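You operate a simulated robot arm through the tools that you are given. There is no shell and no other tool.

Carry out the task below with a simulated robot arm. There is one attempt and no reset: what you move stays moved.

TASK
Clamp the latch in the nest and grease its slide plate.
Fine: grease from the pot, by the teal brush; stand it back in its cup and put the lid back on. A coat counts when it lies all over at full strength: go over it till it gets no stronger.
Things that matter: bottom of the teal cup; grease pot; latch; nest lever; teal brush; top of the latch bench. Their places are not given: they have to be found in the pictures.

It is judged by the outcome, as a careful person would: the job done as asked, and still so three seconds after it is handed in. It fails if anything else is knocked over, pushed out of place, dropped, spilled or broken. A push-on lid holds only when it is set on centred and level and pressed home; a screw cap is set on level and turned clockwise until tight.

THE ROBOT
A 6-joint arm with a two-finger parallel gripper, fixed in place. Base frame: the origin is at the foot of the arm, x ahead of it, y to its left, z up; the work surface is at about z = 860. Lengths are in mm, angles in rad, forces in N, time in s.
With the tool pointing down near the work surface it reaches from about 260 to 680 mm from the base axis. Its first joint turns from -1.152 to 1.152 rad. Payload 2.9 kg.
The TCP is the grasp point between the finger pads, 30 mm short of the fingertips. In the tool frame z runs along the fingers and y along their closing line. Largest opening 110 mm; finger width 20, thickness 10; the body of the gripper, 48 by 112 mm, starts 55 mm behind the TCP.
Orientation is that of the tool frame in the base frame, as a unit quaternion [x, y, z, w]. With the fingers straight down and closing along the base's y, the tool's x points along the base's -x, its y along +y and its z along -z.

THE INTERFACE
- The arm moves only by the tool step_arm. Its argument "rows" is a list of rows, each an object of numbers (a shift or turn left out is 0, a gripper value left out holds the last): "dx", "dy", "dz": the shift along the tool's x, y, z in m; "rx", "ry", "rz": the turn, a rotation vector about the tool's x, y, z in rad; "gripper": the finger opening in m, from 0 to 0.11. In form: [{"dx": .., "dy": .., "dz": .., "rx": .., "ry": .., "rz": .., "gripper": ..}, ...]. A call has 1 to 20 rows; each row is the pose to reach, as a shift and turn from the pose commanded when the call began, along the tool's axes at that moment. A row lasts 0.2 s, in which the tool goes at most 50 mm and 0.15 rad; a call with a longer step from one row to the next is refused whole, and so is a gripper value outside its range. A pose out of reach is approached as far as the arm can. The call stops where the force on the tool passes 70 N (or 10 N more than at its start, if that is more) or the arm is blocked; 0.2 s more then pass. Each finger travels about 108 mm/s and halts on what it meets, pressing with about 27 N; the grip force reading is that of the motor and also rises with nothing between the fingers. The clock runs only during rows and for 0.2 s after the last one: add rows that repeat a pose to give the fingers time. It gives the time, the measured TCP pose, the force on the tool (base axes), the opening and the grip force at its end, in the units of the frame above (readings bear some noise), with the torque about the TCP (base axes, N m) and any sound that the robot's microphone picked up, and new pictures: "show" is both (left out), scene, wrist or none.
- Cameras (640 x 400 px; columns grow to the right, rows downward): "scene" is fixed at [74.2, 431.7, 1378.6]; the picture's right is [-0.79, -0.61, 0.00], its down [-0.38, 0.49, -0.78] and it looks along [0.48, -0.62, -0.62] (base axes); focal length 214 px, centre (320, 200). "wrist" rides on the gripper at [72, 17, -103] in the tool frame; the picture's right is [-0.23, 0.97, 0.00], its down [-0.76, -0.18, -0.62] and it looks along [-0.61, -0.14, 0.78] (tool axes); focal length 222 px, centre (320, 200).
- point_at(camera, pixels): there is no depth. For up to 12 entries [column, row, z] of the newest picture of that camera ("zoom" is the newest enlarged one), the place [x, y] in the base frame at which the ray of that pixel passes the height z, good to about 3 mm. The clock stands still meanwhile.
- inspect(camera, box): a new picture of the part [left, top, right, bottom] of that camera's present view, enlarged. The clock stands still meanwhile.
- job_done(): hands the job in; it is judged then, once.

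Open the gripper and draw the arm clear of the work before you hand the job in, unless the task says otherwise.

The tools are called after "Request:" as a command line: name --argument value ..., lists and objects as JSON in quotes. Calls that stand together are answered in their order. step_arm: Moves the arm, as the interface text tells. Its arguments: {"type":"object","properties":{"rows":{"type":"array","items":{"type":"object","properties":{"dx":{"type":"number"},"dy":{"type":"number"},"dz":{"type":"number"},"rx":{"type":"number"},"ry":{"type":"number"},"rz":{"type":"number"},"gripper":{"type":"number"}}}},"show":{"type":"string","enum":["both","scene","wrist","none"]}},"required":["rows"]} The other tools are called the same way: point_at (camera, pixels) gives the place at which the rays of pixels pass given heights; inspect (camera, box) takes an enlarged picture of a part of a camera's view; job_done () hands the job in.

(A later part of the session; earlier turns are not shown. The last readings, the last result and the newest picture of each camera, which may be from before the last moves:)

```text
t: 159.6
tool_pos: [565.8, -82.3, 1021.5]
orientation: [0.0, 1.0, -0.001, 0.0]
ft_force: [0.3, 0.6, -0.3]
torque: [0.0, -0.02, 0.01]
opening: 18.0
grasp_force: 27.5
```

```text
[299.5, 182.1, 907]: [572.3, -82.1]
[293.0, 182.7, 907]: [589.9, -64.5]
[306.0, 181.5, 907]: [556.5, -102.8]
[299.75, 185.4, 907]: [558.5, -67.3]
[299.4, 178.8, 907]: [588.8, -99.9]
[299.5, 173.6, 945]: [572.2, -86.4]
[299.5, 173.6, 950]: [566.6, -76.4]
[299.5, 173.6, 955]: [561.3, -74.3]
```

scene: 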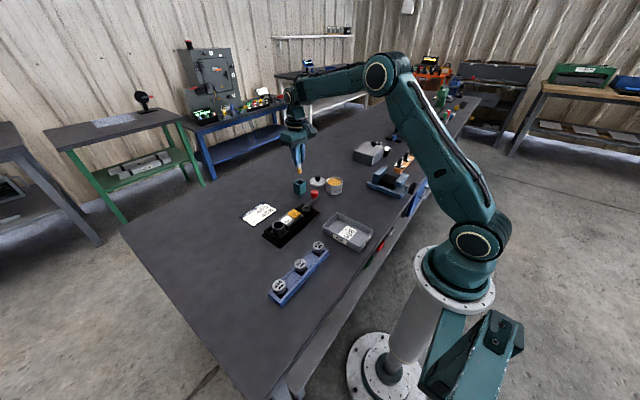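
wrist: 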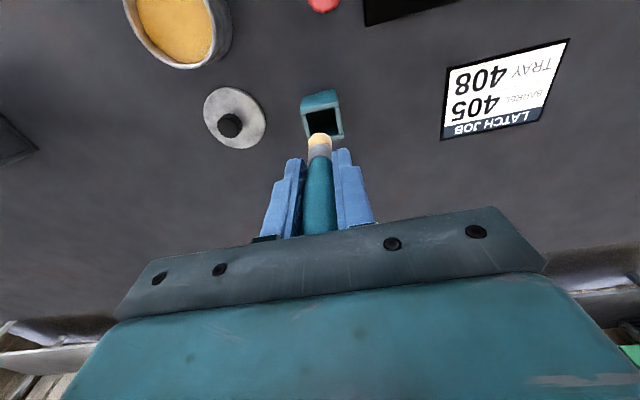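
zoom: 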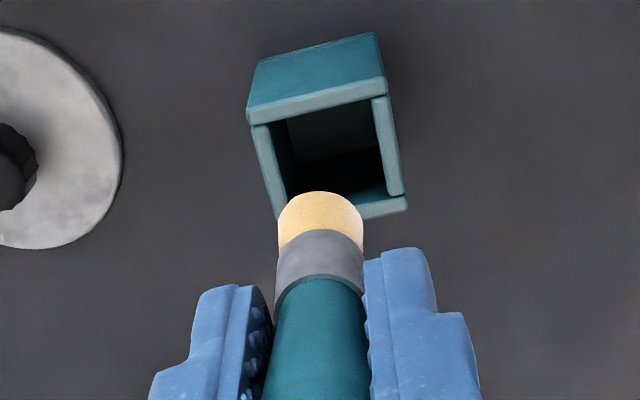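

Clearance in the cup is only ~2 mm per side, so I lower until the tip is just above the rim and compare directly.

Request:
step_arm --rows '[{"dz": 0.015}, {"dz": 0.028}, {"dz": 0.034}, {"dz": 0.034}]'

Request:
inspect --camera "scene" --box '[285, 160, 315, 195]'

Request:
inspect --camera "wrist" --box '[270, 80, 370, 170]'

```text
t: 160.6
tool_pos: [568.2, -81.2, 985.6]
orientation: [-0.001, 1.0, 0.0, 0.001]
ft_force: [-0.9, 0.6, -1.0]
torque: [0.0, 0.02, 0.0]
opening: 18.1
grasp_force: 26.7
```

scene: 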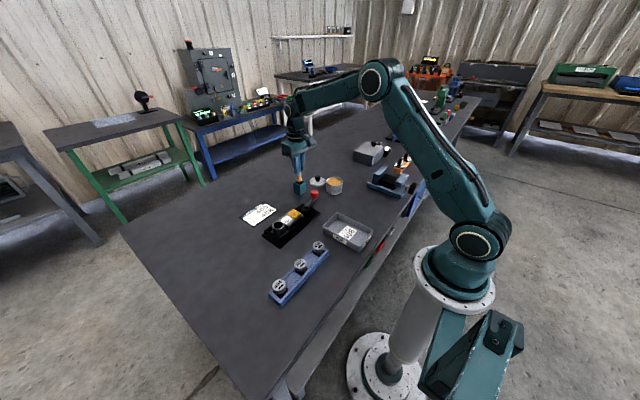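
wrist: 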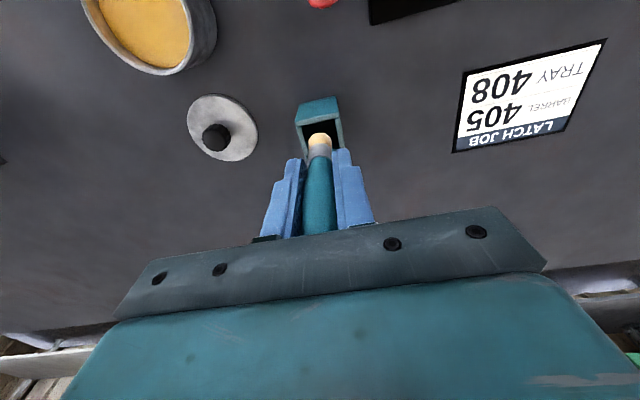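

```text
11.43 times, centred on (300, 178) of scene
```

zoom: 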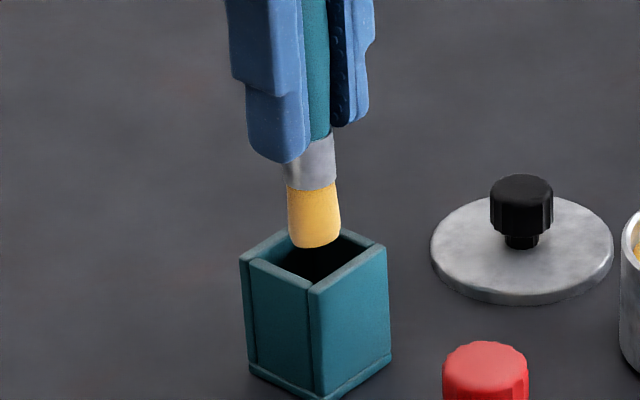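

```text
4.44 times, centred on (320, 125) of wrist
```

zoom: 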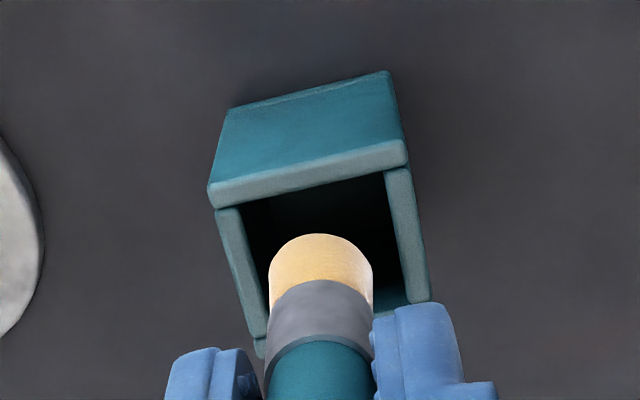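

The tip appears about 2 mm far in +x and slightly −y of the opening's centre. I shift by (−1.5,+0.7) and lower 4 mm, then compare again.

Request:
step_arm --rows '[{"dx": 0.0015, "dy": 0.0007, "dz": 0.002}, {"dx": 0.0015, "dy": 0.0007, "dz": 0.004}, {"dx": 0.0015, "dy": 0.0007, "dz": 0.004}]' --show "none"

Request:
inspect --camera "scene" --box '[288, 168, 312, 195]'

Request:
inspect --camera "wrist" --box '[285, 90, 355, 160]'

```text
t: 161.4
tool_pos: [566.4, -80.1, 980.5]
orientation: [0.0, 1.0, 0.0, 0.0]
ft_force: [-0.8, 0.2, 0.2]
torque: [-0.03, -0.02, -0.01]
opening: 17.9
grasp_force: 27.3
```

```text
14.81 times, centred on (300, 182) of scene
```

zoom: 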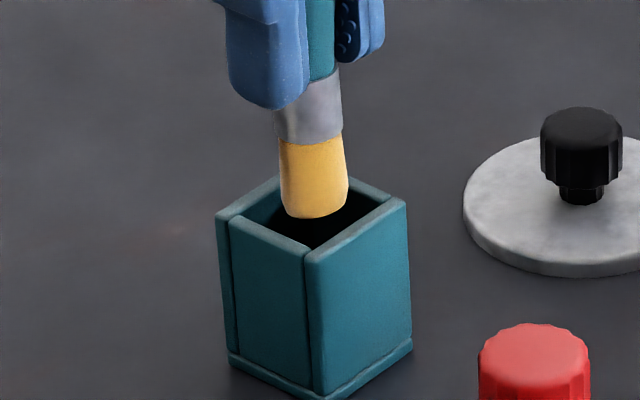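

```text
5.71 times, centred on (320, 125) of wrist
```

zoom: 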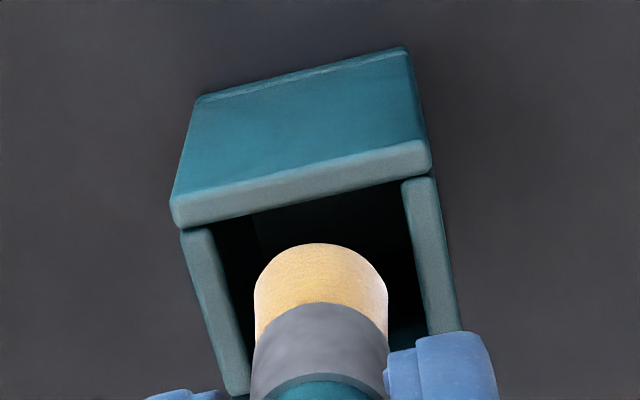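

Both views together put the tip within ~1 mm of centre with ~4 mm clearance. I nudge (−1,+0.5) and start lowering into the cup, watching force.

Request:
step_arm --rows '[{"dx": 0.001, "dy": 0.0005, "dz": 0.003}, {"dx": 0.001, "dy": 0.0005, "dz": 0.008}, {"dx": 0.001, "dy": 0.0005, "dz": 0.013}, {"dx": 0.001, "dy": 0.0005, "dz": 0.018}]' --show "none"

Request:
inspect --camera "scene" --box '[288, 168, 312, 195]'

Request:
inspect --camera "wrist" --box '[285, 90, 355, 160]'

```text
t: 162.4
tool_pos: [567.6, -80.1, 962.5]
orientation: [0.0, 1.0, 0.0, 0.001]
ft_force: [-0.8, 0.3, -0.7]
torque: [0.02, -0.02, 0.0]
opening: 18.0
grasp_force: 27.0
```

```text
14.81 times, centred on (300, 182) of scene
```

zoom: 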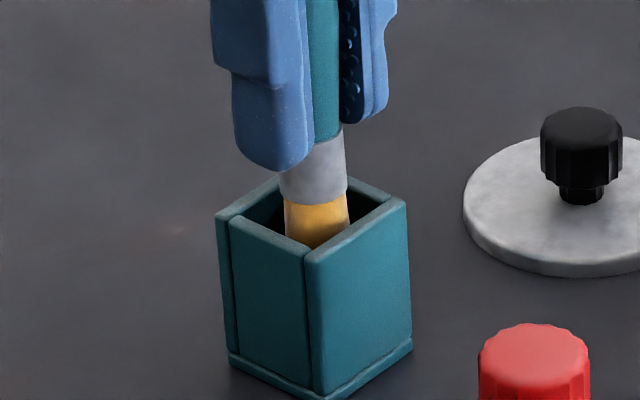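

```text
5.71 times, centred on (320, 125) of wrist
```

zoom: 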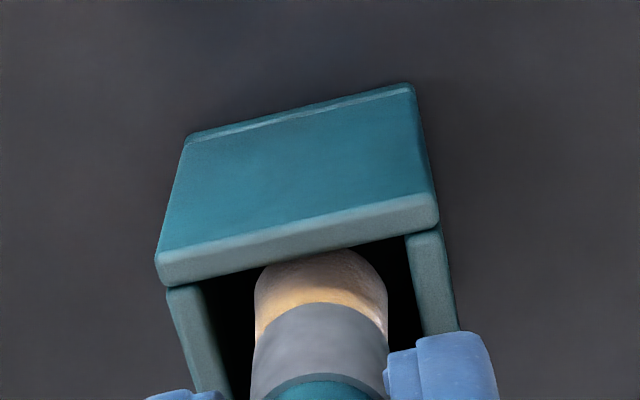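

It enters freely, no contact. I go on down to about z 943 where the fingertips are still above the rim.

Request:
step_arm --rows '[{"dz": 0.006}, {"dz": 0.012}, {"dz": 0.017}, {"dz": 0.02}]' --show "none"

Request:
inspect --camera "scene" --box '[285, 160, 315, 195]'

Request:
inspect --camera "wrist" --box '[270, 90, 370, 180]'

```text
t: 163.4
tool_pos: [567.1, -77.8, 942.9]
orientation: [0.0, 1.0, 0.0, 0.0]
ft_force: [-0.1, 0.5, -0.6]
torque: [0.02, 0.01, -0.04]
opening: 17.9
grasp_force: 26.3
```

```text
11.43 times, centred on (300, 178) of scene
```

zoom: 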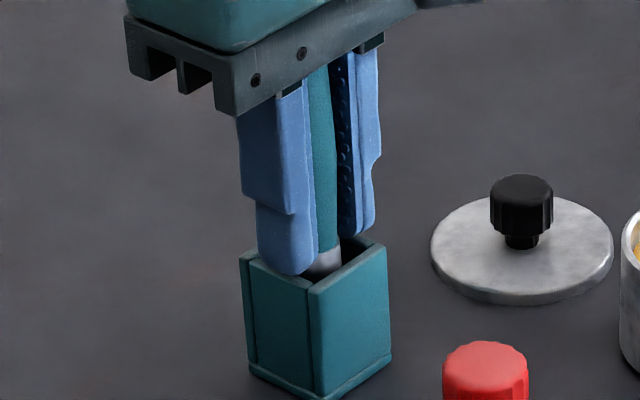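

```text
4.44 times, centred on (320, 135) of wrist
```

zoom: 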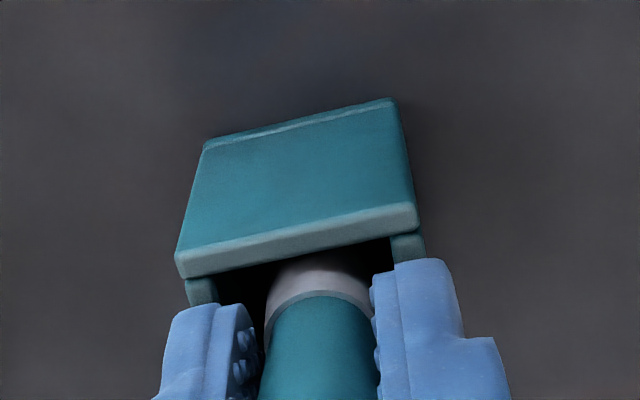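

Fingertips are ~5 mm above the rim. I lower 2.5 mm more in small steps, watching for contact.

Request:
step_arm --rows '[{"dz": 0.001}, {"dz": 0.002}, {"dz": 0.003}]' --show "none"

Request:
inspect --camera "scene" --box '[288, 168, 312, 195]'

```text
t: 164.2
tool_pos: [567.5, -79.7, 939.8]
orientation: [-0.001, 1.0, 0.0, 0.0]
ft_force: [-3.4, -1.1, 5.8]
torque: [0.08, 0.15, 0.05]
opening: 18.0
grasp_force: 26.9
```

```text
14.81 times, centred on (300, 182) of scene
```

zoom: 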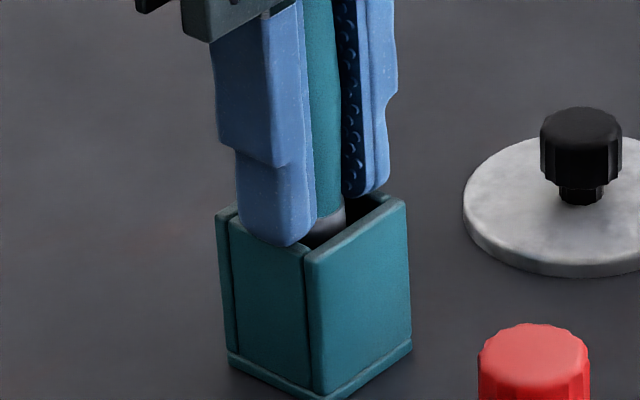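

Fingertips just touch the rim (6 N). I raise 1.5 mm, then open slightly so the brush settles the last few mm guided between the pads.

Request:
step_arm --rows '[{"dz": -0.0015}, {"dz": -0.0015}, {"dz": -0.0015, "gripper": 0.0195}, {"dz": -0.0015, "gripper": 0.0195}, {"dz": -0.0015, "gripper": 0.021}, {"dz": -0.0015, "gripper": 0.021}]' --show "wrist"

Request:
inspect --camera "scene" --box '[285, 160, 315, 195]'

```text
t: 165.6
tool_pos: [566.8, -79.0, 940.3]
orientation: [0.0, 1.0, 0.0, 0.0]
ft_force: [-0.2, -0.2, -0.2]
torque: [0.0, -0.02, 0.01]
opening: 21.0
grasp_force: 0.0
```

wrist: 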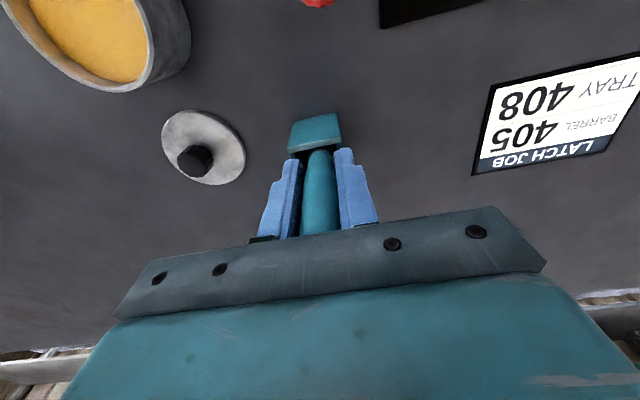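

```text
11.43 times, centred on (300, 178) of scene
```

zoom: 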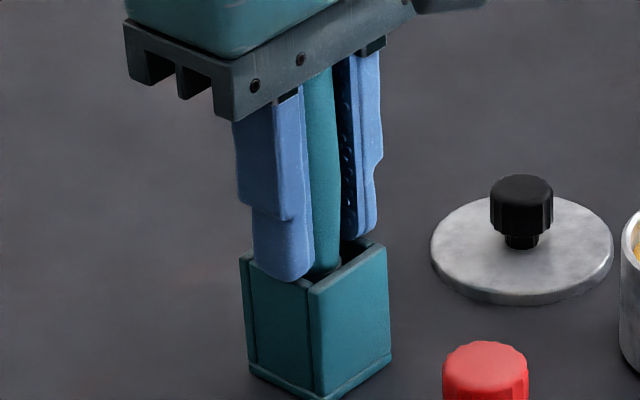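

The brush has settled in the cup. I open wider and rise straight up, checking that it stands.

Request:
step_arm --rows '[{"gripper": 0.03}, {"gripper": 0.045}, {"gripper": 0.045}, {"dz": -0.03}, {"dz": -0.07}, {"dz": -0.11}, {"dz": -0.11}]'

Request:
inspect --camera "scene" --box '[280, 150, 350, 200]'

Request:
inspect --camera "wrist" --box '[260, 60, 400, 200]'

```text
t: 167.2
tool_pos: [566.9, -81.5, 1050.5]
orientation: [0.0, 1.0, 0.0, -0.001]
ft_force: [0.4, 0.7, -0.7]
torque: [0.01, -0.01, -0.03]
opening: 45.1
grasp_force: 0.0
```

scene: 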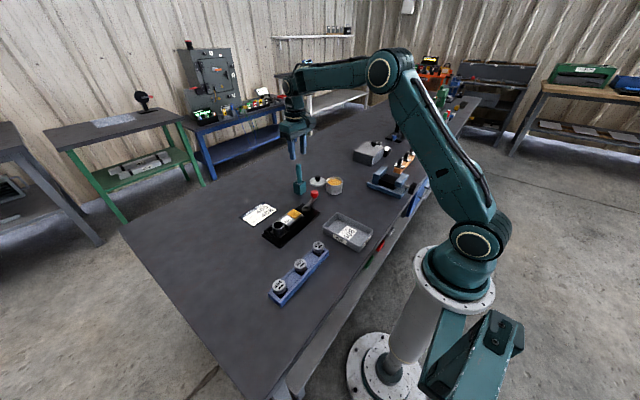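
wrist: 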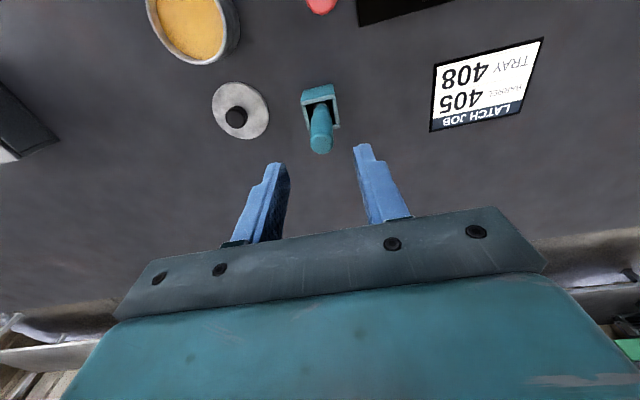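

```text
8.00 times, centred on (315, 175) of scene
```

zoom: 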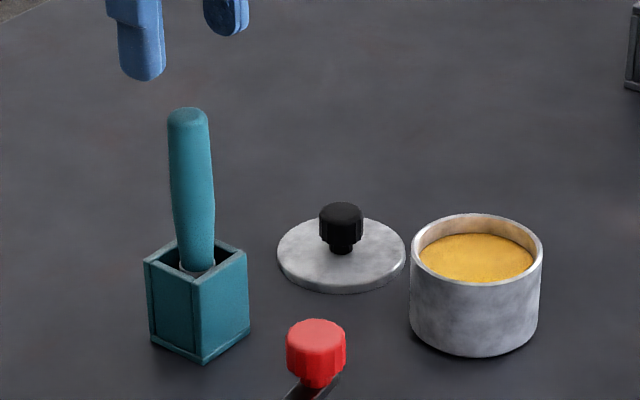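

```text
2.86 times, centred on (330, 130) of wrist
```

zoom: 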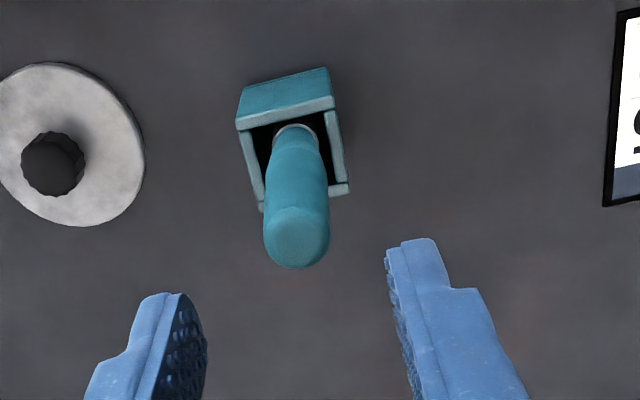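

The brush stands as before. Now the lid: I move over it at (560,−190), staying high until clear of the brush.

Request:
step_arm --rows '[{"dx": 0.002, "dy": -0.04}, {"dx": 0.005, "dy": -0.08}, {"dx": 0.0075, "dy": -0.1102}, {"dx": 0.0075, "dy": -0.1102, "dz": 0.03}, {"dx": 0.0075, "dy": -0.1102, "dz": 0.07}, {"dx": 0.0075, "dy": -0.1102, "dz": 0.1}, {"dx": 0.0075, "dy": -0.1102, "dz": 0.1}]' --show "wrist"

Request:
inspect --camera "wrist" --box '[250, 90, 390, 210]'

Request:
inspect --camera "scene" --box '[295, 155, 355, 200]'

```text
t: 168.8
tool_pos: [561.8, -189.3, 949.0]
orientation: [0.0, 1.0, 0.0, 0.0]
ft_force: [0.8, 0.0, 0.9]
torque: [-0.03, -0.01, -0.01]
opening: 45.0
grasp_force: 0.1
```

wrist: 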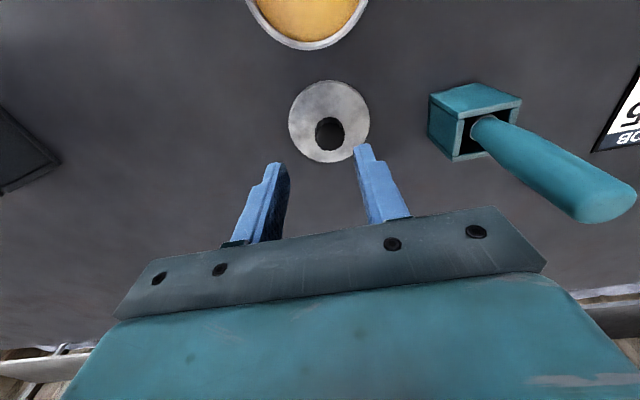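

```text
3.33 times, centred on (320, 150) of wrist
```

zoom: 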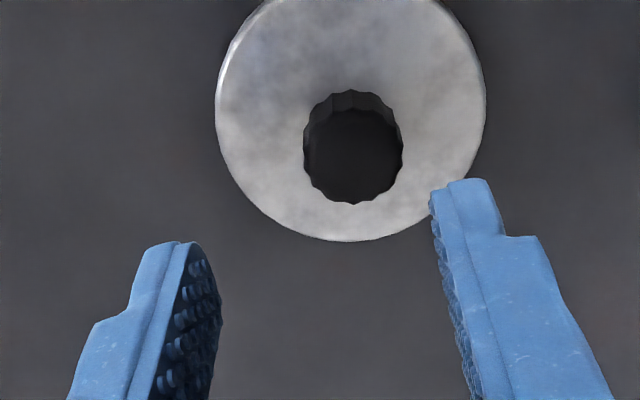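

```text
8.89 times, centred on (325, 178) of scene
```

zoom: 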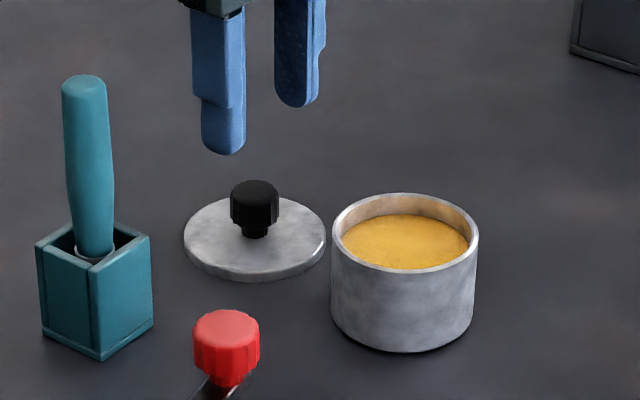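

The knob seems offset from under the tool; I query its position.

Request:
point_at --camera "wrist" --pixels '[[330, 136.5, 889], [330, 136.5, 893], [314.6, 137, 887], [346, 131, 887], [288.5, 127, 867], [370, 121.5, 867], [327, 163, 867], [333.5, 81, 867]]'

Request:
point_at --camera "scene" --pixels '[[317.7, 177.0, 889], [317.7, 177.0, 885], [317.7, 182.0, 867]]'

```text
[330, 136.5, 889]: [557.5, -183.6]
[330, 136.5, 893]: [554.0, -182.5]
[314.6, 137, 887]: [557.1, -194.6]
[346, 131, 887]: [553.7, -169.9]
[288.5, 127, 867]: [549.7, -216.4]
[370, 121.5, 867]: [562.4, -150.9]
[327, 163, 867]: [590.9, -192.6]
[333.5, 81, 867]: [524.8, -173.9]
```

```text
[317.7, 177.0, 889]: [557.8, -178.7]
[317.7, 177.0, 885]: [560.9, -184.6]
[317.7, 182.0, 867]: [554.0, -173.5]
```

The lid actually lies at about (557,−183) (it slid ~7 mm when released). I shift over it and re-check that the knob appears at the expected pixel (320,144).

Request:
step_arm --rows '[{"dx": 0.0015, "dy": 0.0035}, {"dx": 0.003, "dy": 0.007}, {"dx": 0.003, "dy": 0.007}]' --show "none"

Request:
inspect --camera "wrist" --box '[270, 90, 370, 190]'

```text
t: 169.6
tool_pos: [557.5, -182.5, 950.5]
orientation: [0.0, 1.0, 0.0, 0.0]
ft_force: [0.8, -0.1, -0.3]
torque: [-0.02, 0.05, -0.01]
opening: 44.9
grasp_force: 0.1
```

```text
4.00 times, centred on (320, 140) of wrist
```

zoom: 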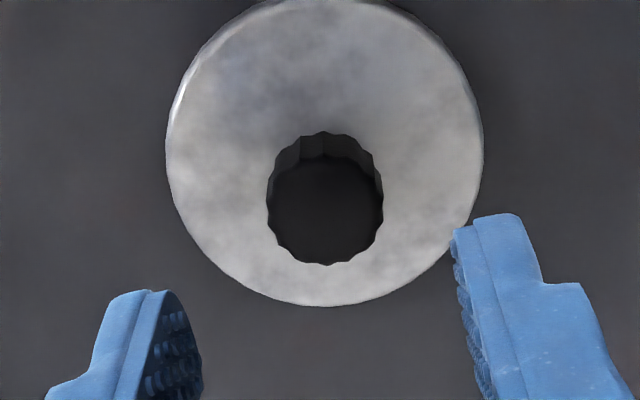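

Knob is centred to ~1 mm. I trim and descend to z≈897, then close on the knob.

Request:
step_arm --rows '[{"dx": 0.001, "dy": 0.001, "dz": 0.02}, {"dx": 0.001, "dy": 0.001, "dz": 0.042}, {"dx": 0.001, "dy": 0.001, "dz": 0.0535}, {"dx": 0.001, "dy": 0.001, "dz": 0.0535}, {"dx": 0.001, "dy": 0.001, "dz": 0.0535, "gripper": 0.03}, {"dx": 0.001, "dy": 0.001, "dz": 0.0535, "gripper": 0.015}, {"dx": 0.001, "dy": 0.001, "dz": 0.0535, "gripper": 0.015}, {"dx": 0.001, "dy": 0.001, "dz": 0.0535, "gripper": 0.015}]' --show "wrist"

Request:
inspect --camera "wrist" --box '[260, 90, 380, 210]'

Request:
inspect --camera "scene" --box '[300, 160, 350, 200]'

```text
t: 171.4
tool_pos: [555.3, -181.6, 896.3]
orientation: [-0.001, 1.0, 0.0, 0.0]
ft_force: [-0.5, -0.3, 0.2]
torque: [-0.03, 0.02, -0.01]
opening: 22.5
grasp_force: 27.2
```

wrist: 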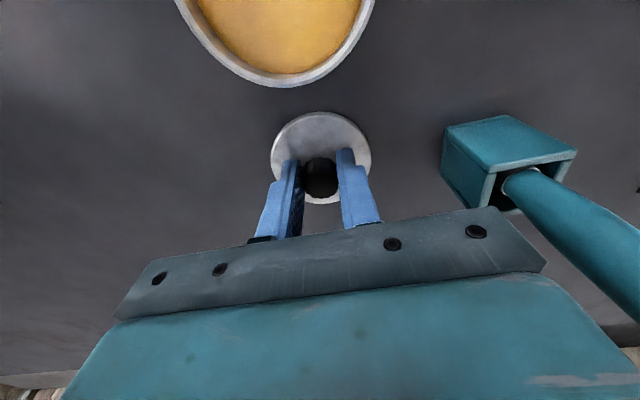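

```text
3.33 times, centred on (320, 150) of wrist
```

zoom: 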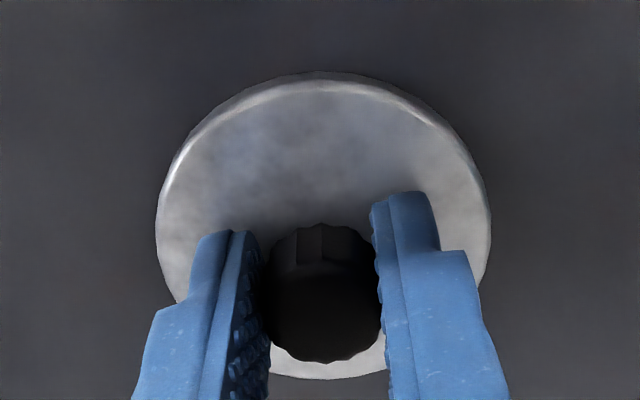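

```text
10.00 times, centred on (325, 180) of scene
```

zoom: 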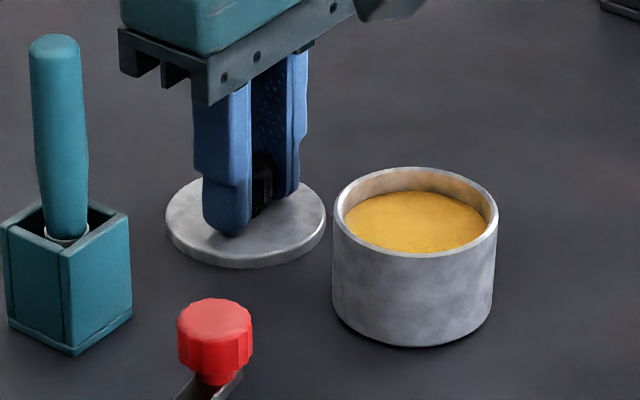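

Grip is good; the lid centre is within ~1 mm of the TCP. I lift, carry it over the pot and stop with the lid a few mm above the rim.

Request:
step_arm --rows '[{"dz": -0.02}, {"dz": -0.06}, {"dz": -0.1}, {"dx": 0.03, "dy": 0.002, "dz": -0.1}, {"dx": 0.06, "dy": 0.004, "dz": -0.1}, {"dx": 0.0871, "dy": 0.0062, "dz": -0.1}, {"dx": 0.0871, "dy": 0.0062, "dz": -0.085}, {"dx": 0.0871, "dy": 0.0062, "dz": -0.065}, {"dx": 0.0871, "dy": 0.0062, "dz": -0.058}, {"dx": 0.0871, "dy": 0.0062, "dz": -0.058}]'

Request:
inspect --camera "scene" --box '[315, 160, 355, 200]'

Request:
inspect --camera "wrist" --box '[260, 80, 380, 200]'

```text
t: 173.6
tool_pos: [468.6, -175.3, 954.6]
orientation: [0.001, 1.0, 0.0, 0.0]
ft_force: [-0.4, -0.1, -1.0]
torque: [0.03, -0.03, 0.0]
opening: 22.4
grasp_force: 26.6
```

scene: 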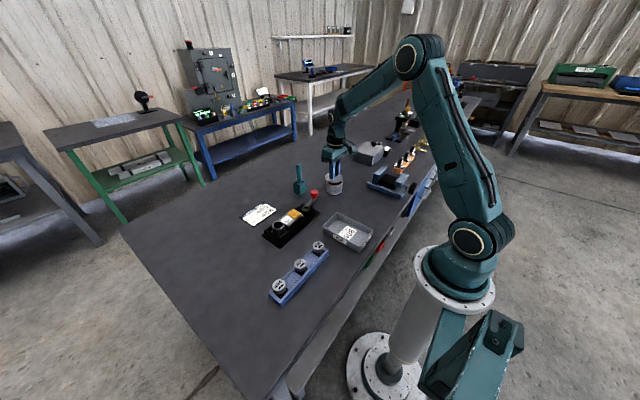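
wrist: 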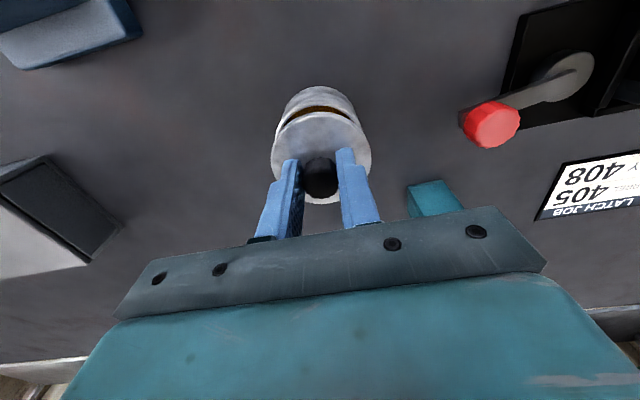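

```text
10.00 times, centred on (335, 180) of scene
```

zoom: 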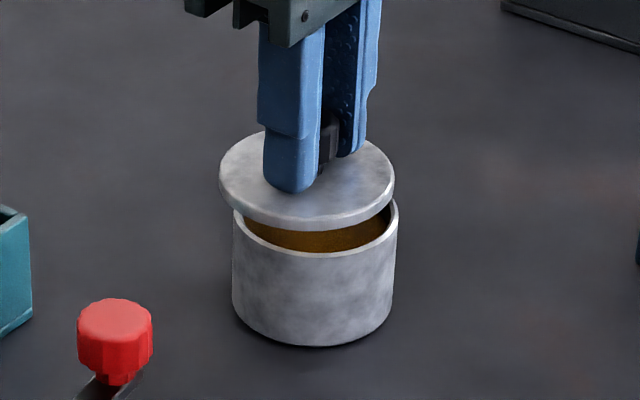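

```text
3.33 times, centred on (320, 140) of wrist
```

zoom: 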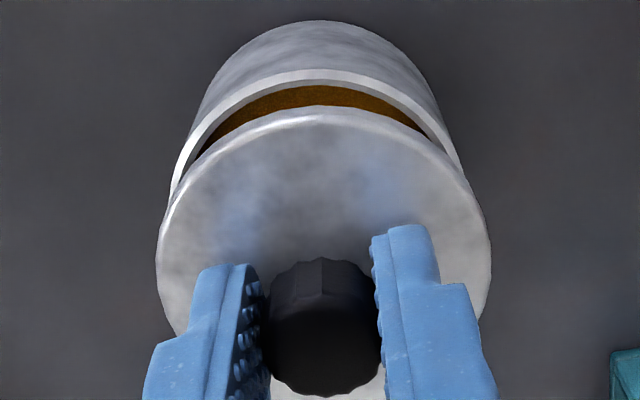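

The lid sits ~3 mm too far in +x and ~1 mm in +y relative to the pot rim. I shift by (−3.2,−1.3), lower 4 mm and recheck.

Request:
step_arm --rows '[{"dx": 0.0016, "dy": -0.0006}, {"dx": 0.0032, "dy": -0.0013, "dz": 0.002}, {"dx": 0.0032, "dy": -0.0013, "dz": 0.004}, {"dx": 0.0032, "dy": -0.0013, "dz": 0.004}]' --show "none"

Request:
inspect --camera "scene" --box '[320, 165, 350, 197]'

Request:
inspect --camera "wrist" --box '[265, 85, 375, 175]'

```text
t: 174.6
tool_pos: [465.6, -177.3, 950.1]
orientation: [0.0, 1.0, 0.0, 0.0]
ft_force: [0.4, -0.6, -0.7]
torque: [-0.03, 0.0, 0.02]
opening: 22.8
grasp_force: 26.6
```

```text
12.50 times, centred on (335, 181) of scene
```

zoom: 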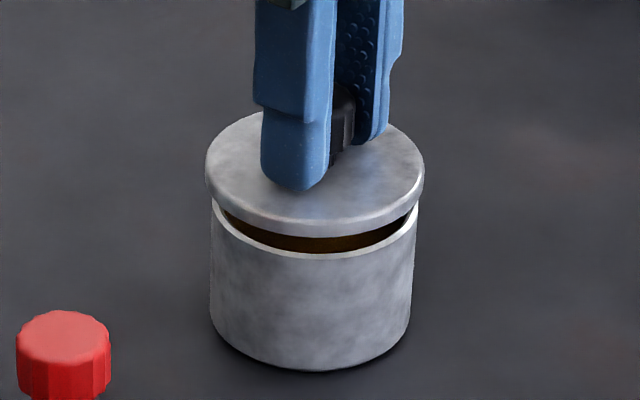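

```text
4.44 times, centred on (320, 130) of wrist
```

zoom: 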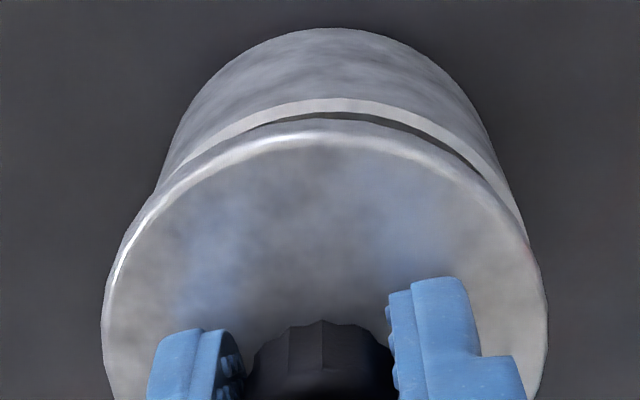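

Nearly aligned; the gap shows more on the right, so the lid needs about (−0.7,+1.2). I apply that and lower 3 mm more.

Request:
step_arm --rows '[{"dx": 0.0007, "dy": 0.0012}, {"dx": 0.0007, "dy": 0.0012, "dz": 0.0015}, {"dx": 0.0007, "dy": 0.0012, "dz": 0.003}, {"dx": 0.0007, "dy": 0.0012, "dz": 0.003}]' --show "none"

Request:
inspect --camera "scene" --box '[320, 165, 350, 197]'

Request:
inspect --camera "wrist" --box '[265, 85, 375, 175]'

```text
t: 175.6
tool_pos: [464.4, -176.2, 949.0]
orientation: [0.0, 1.0, 0.0, 0.0]
ft_force: [-0.1, -1.0, -0.1]
torque: [0.03, 0.0, -0.04]
opening: 22.5
grasp_force: 27.9
```

```text
12.50 times, centred on (335, 181) of scene
```

zoom: 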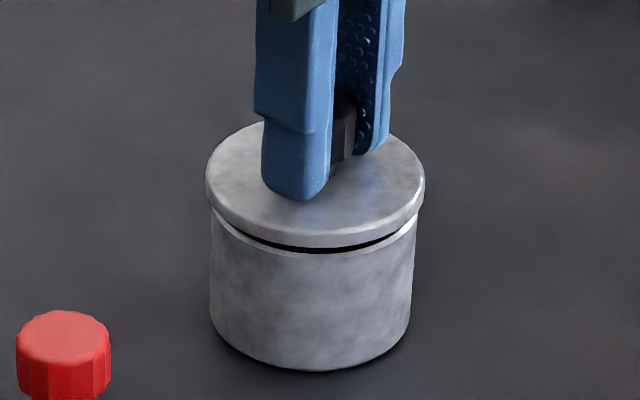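

```text
4.44 times, centred on (320, 130) of wrist
```

zoom: 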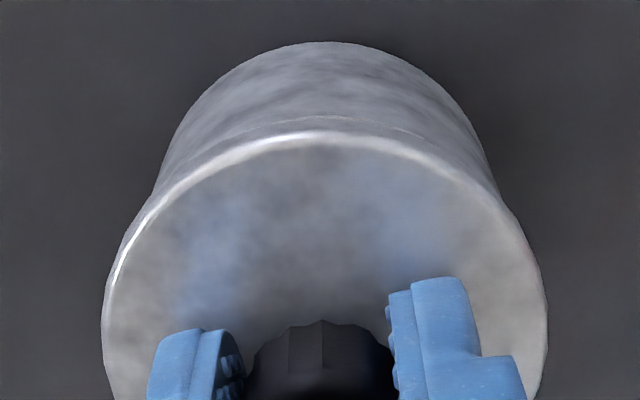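

Well centred (overhang 6 vs 9 px). I lower 2 mm more and check force and evenness of the gap.

Request:
step_arm --rows '[{"dx": -0.0002, "dy": 0.0003, "dz": 0.001}, {"dx": -0.0002, "dy": 0.0003, "dz": 0.002}, {"dx": -0.0002, "dy": 0.0003, "dz": 0.003}]' --show "none"

Request:
inspect --camera "scene" --box '[322, 170, 346, 195]'

Request:
inspect --camera "wrist" --box '[265, 85, 375, 175]'

```text
t: 176.4
tool_pos: [463.6, -175.5, 947.5]
orientation: [-0.001, 1.0, 0.0, 0.0]
ft_force: [0.7, -0.1, 0.2]
torque: [0.03, 0.03, 0.01]
opening: 22.8
grasp_force: 27.0
```

```text
16.00 times, centred on (334, 182) of scene
```

zoom: 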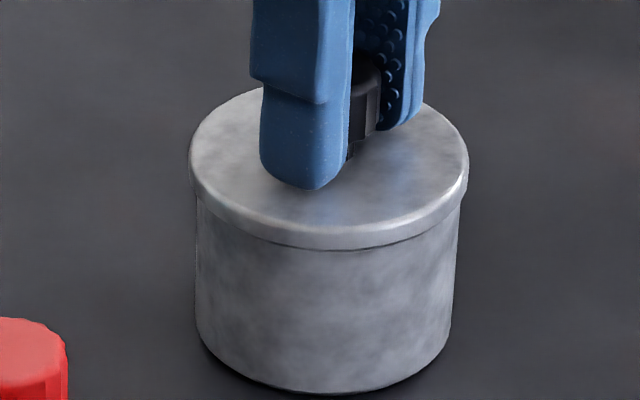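

```text
4.44 times, centred on (320, 130) of wrist
```

zoom: 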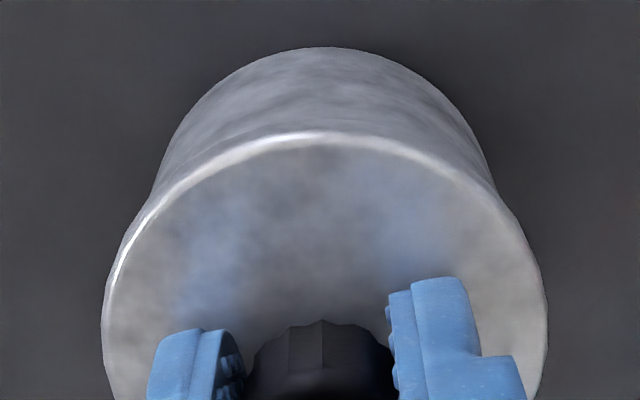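

Centred to within a fraction of a mm and level. I now press down in small steps, listening for the snap.

Request:
step_arm --rows '[{"dz": 0.001}, {"dz": 0.002}, {"dz": 0.003}, {"dz": 0.004}]' --show "none"

Request:
inspect --camera "scene" --box '[322, 170, 346, 195]'

```text
t: 177.4
tool_pos: [464.1, -174.8, 943.2]
orientation: [0.0, 1.0, -0.001, 0.002]
ft_force: [-9.3, 4.7, 26.8]
torque: [0.09, 0.32, -0.02]
opening: 22.6
grasp_force: 27.1
```

```text
16.00 times, centred on (334, 182) of scene
```

zoom: 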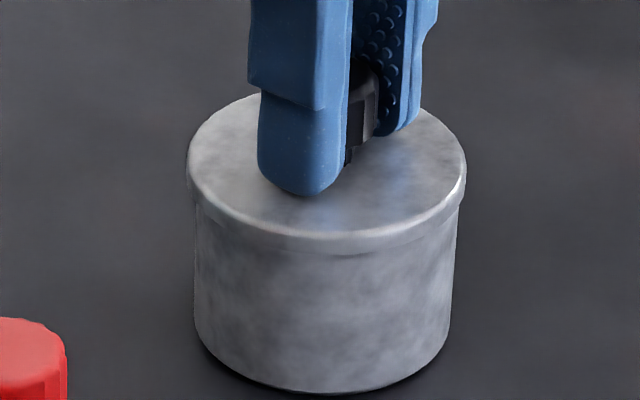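

27 N with side load (−9,+5 N), so the lid wants to centre slightly toward −x/+y. I follow that by 1 mm and press further.

Request:
step_arm --rows '[{"dx": 0.0008, "dy": 0.0004}, {"dx": 0.0013, "dy": 0.0006, "dz": 0.001}, {"dx": 0.0013, "dy": 0.0006, "dz": 0.002}, {"dx": 0.0013, "dy": 0.0006, "dz": 0.003}]' --show "none"

Request:
inspect --camera "scene" --box '[322, 170, 346, 195]'

```text
t: 178.4
tool_pos: [463.8, -174.8, 943.0]
orientation: [0.0, 1.0, -0.002, 0.004]
ft_force: [1.9, 1.2, 35.3]
torque: [0.09, -0.08, -0.07]
opening: 22.5
grasp_force: 27.0
```

```text
16.00 times, centred on (334, 182) of scene
```

zoom: 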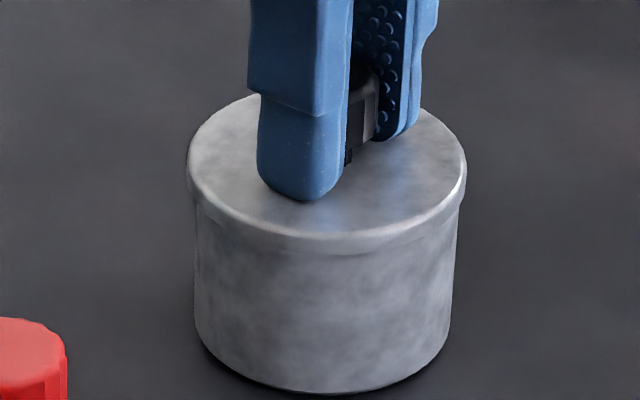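

Side load is gone; 35 N and no snap yet. I press further, up to the force limit.

Request:
step_arm --rows '[{"dz": 0.001}, {"dz": 0.002}, {"dz": 0.003}, {"dz": 0.004}]' --show "none"

Request:
inspect --camera "scene" --box '[322, 170, 346, 195]'

```text
t: 179.4
tool_pos: [463.6, -174.5, 940.6]
orientation: [0.0, 1.0, -0.002, 0.006]
ft_force: [-12.6, 4.7, 66.8]
torque: [0.37, 0.83, 0.0]
opening: 22.7
grasp_force: 27.1
```

```text
16.00 times, centred on (334, 182) of scene
```

zoom: 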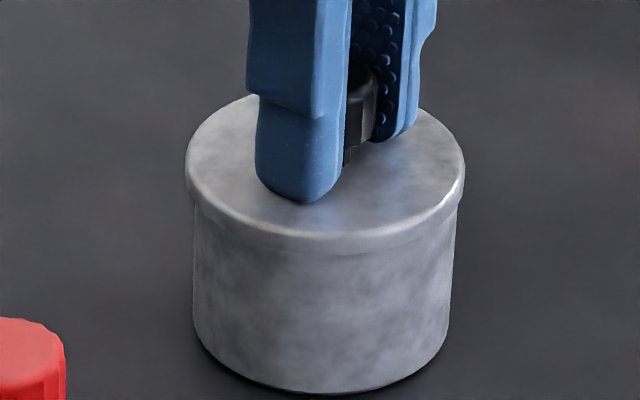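

67 N and no snap heard. I compare with the original closed-pot picture using the same zoom box.

Request:
inspect --camera "scene" --box '[318, 168, 348, 194]'

Request:
inspect --camera "wrist" --box '[265, 85, 375, 175]'

```text
15.38 times, centred on (333, 181) of scene
```

zoom: 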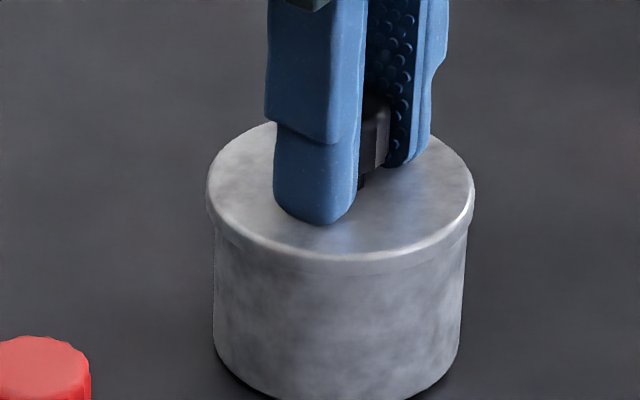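

```text
4.44 times, centred on (320, 130) of wrist
```

zoom: 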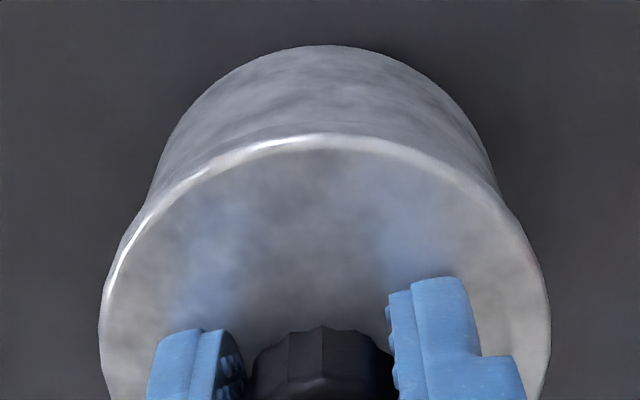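

The lid may still be ~1 mm high, and side force (−12.6,+4.7 N) says it sits slightly +x. I ease the pressure, shift −1.5/+0.6 mm and press again.

Request:
step_arm --rows '[{"dz": -0.004}, {"dz": -0.008}, {"dx": 0.0008, "dy": 0.0003, "dz": -0.008}, {"dx": 0.0015, "dy": 0.0006, "dz": -0.008}, {"dx": 0.0015, "dy": 0.0006, "dz": -0.008}]' --show "none"

Request:
inspect --camera "scene" --box '[318, 168, 348, 194]'

```text
t: 180.6
tool_pos: [462.4, -174.1, 941.5]
orientation: [0.0, 1.0, 0.0, -0.001]
ft_force: [2.3, 0.2, 4.8]
torque: [-0.04, -0.31, 0.0]
opening: 22.3
grasp_force: 26.9
```

```text
15.38 times, centred on (333, 181) of scene
```

zoom: 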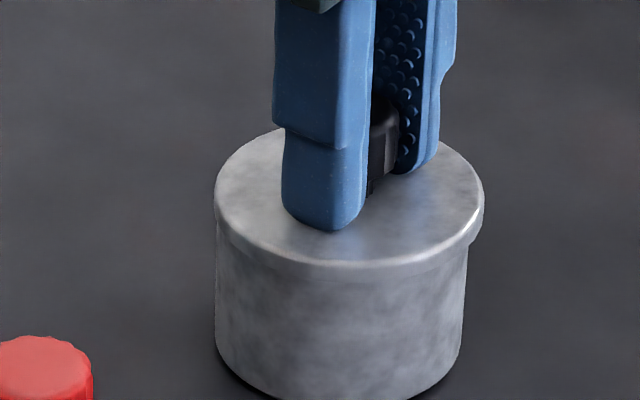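

The lid slid freely, so it was not engaged. I raise it ~10 mm off the rim and re-measure alignment carefully in both views.

Request:
step_arm --rows '[{"dz": -0.004}, {"dz": -0.008}, {"dz": -0.012}, {"dz": -0.012}]' --show "wrist"

Request:
inspect --camera "scene" --box '[320, 165, 350, 197]'

Request:
inspect --camera "wrist" --box '[260, 70, 380, 170]'

```text
t: 181.6
tool_pos: [462.0, -174.2, 953.9]
orientation: [0.0, 1.0, -0.001, -0.001]
ft_force: [1.1, 0.0, -0.8]
torque: [0.04, 0.03, 0.01]
opening: 22.5
grasp_force: 27.1
```

wrist: 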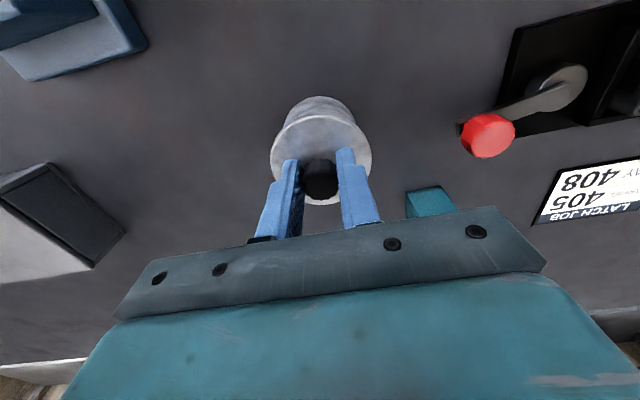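

```text
12.50 times, centred on (335, 181) of scene
```

zoom: 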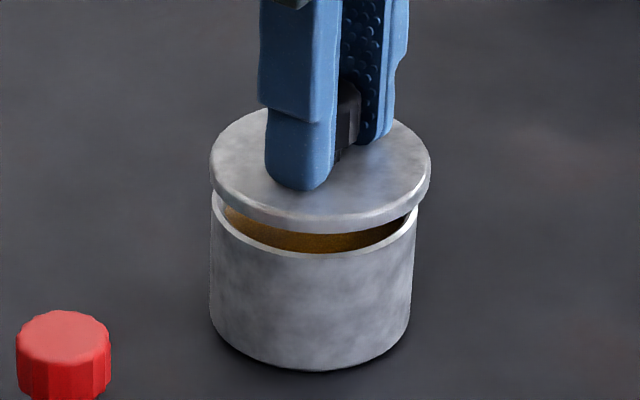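

```text
4.00 times, centred on (320, 120) of wrist
```

zoom: 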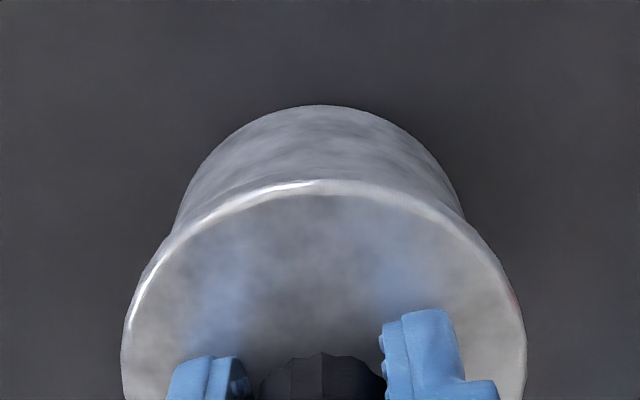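

Now both views agree that the lid sits (−2.8,+1.25) mm from the pot's axis. I shift by (+2.8,−1.25) and re-measure.

Request:
step_arm --rows '[{"dx": -0.0014, "dy": -0.0006}, {"dx": -0.0028, "dy": -0.00125}, {"dx": -0.0028, "dy": -0.00125}]' --show "none"

Request:
inspect --camera "scene" --box '[320, 165, 350, 197]'

Request:
inspect --camera "wrist" --box '[260, 70, 380, 170]'

```text
t: 182.4
tool_pos: [464.1, -174.9, 954.9]
orientation: [0.0, 1.0, 0.0, 0.0]
ft_force: [0.1, -0.4, -1.1]
torque: [0.02, 0.0, 0.03]
opening: 22.7
grasp_force: 27.3
```

```text
12.50 times, centred on (335, 181) of scene
```

zoom: 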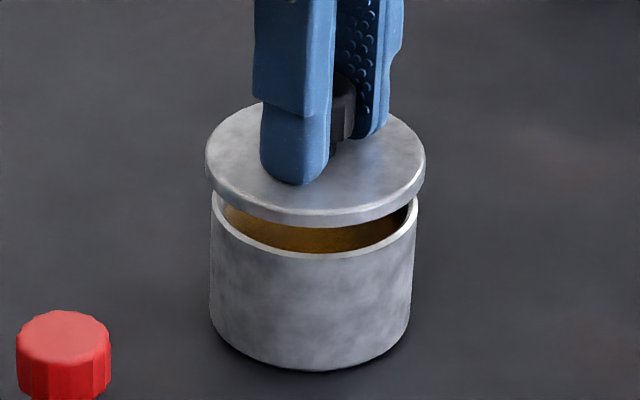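

```text
4.00 times, centred on (320, 120) of wrist
```

zoom: 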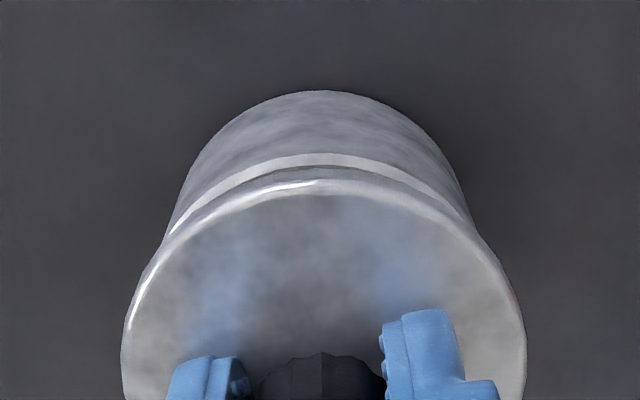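

Aligned in both views to about half a millimetre. I lower straight down to just above contact and re-check.

Request:
step_arm --rows '[{"dz": 0.003}, {"dz": 0.006}, {"dz": 0.009}, {"dz": 0.011}]' --show "none"

Request:
inspect --camera "scene" --box '[320, 165, 350, 197]'

Request:
inspect --camera "wrist" --box '[260, 70, 380, 170]'

```text
t: 183.4
tool_pos: [465.0, -174.1, 943.4]
orientation: [0.0, 1.0, 0.0, 0.0]
ft_force: [-0.2, 0.4, -0.1]
torque: [0.02, 0.01, 0.02]
opening: 22.2
grasp_force: 27.2
```

```text
12.50 times, centred on (335, 181) of scene
```

zoom: 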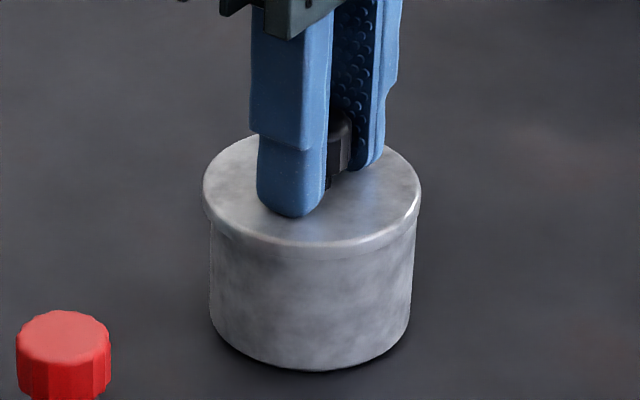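

```text
4.00 times, centred on (320, 120) of wrist
```

zoom: 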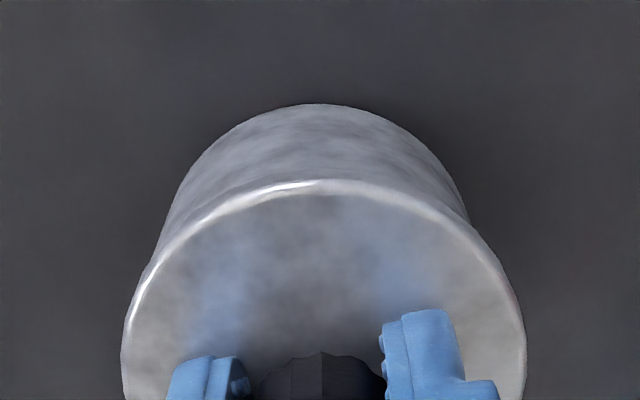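

Slight drift: the lid is now ~0.9 mm toward +y of the pot. I correct dy −0.9 and touch down lightly.

Request:
step_arm --rows '[{"dx": 0.0, "dy": -0.0009}, {"dx": 0.0, "dy": -0.0009, "dz": 0.001}, {"dx": 0.0, "dy": -0.0009, "dz": 0.002}]' --show "none"

Request:
inspect --camera "scene" --box '[320, 165, 350, 197]'

Request:
inspect --camera "wrist" --box '[260, 70, 380, 170]'

```text
t: 184.2
tool_pos: [465.8, -175.6, 942.5]
orientation: [0.0, 1.0, -0.001, 0.0]
ft_force: [-2.5, 1.2, 3.9]
torque: [0.02, -0.04, 0.04]
opening: 22.4
grasp_force: 27.4
```

```text
12.50 times, centred on (335, 181) of scene
```

zoom: 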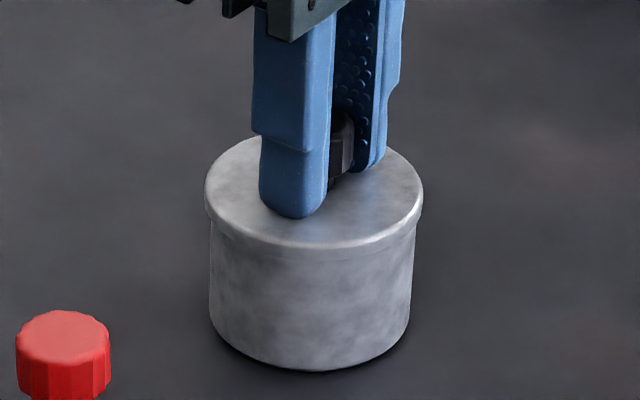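

```text
4.00 times, centred on (320, 120) of wrist
```

zoom: 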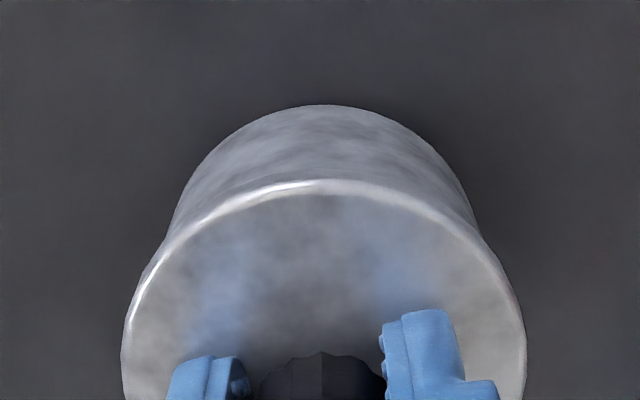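

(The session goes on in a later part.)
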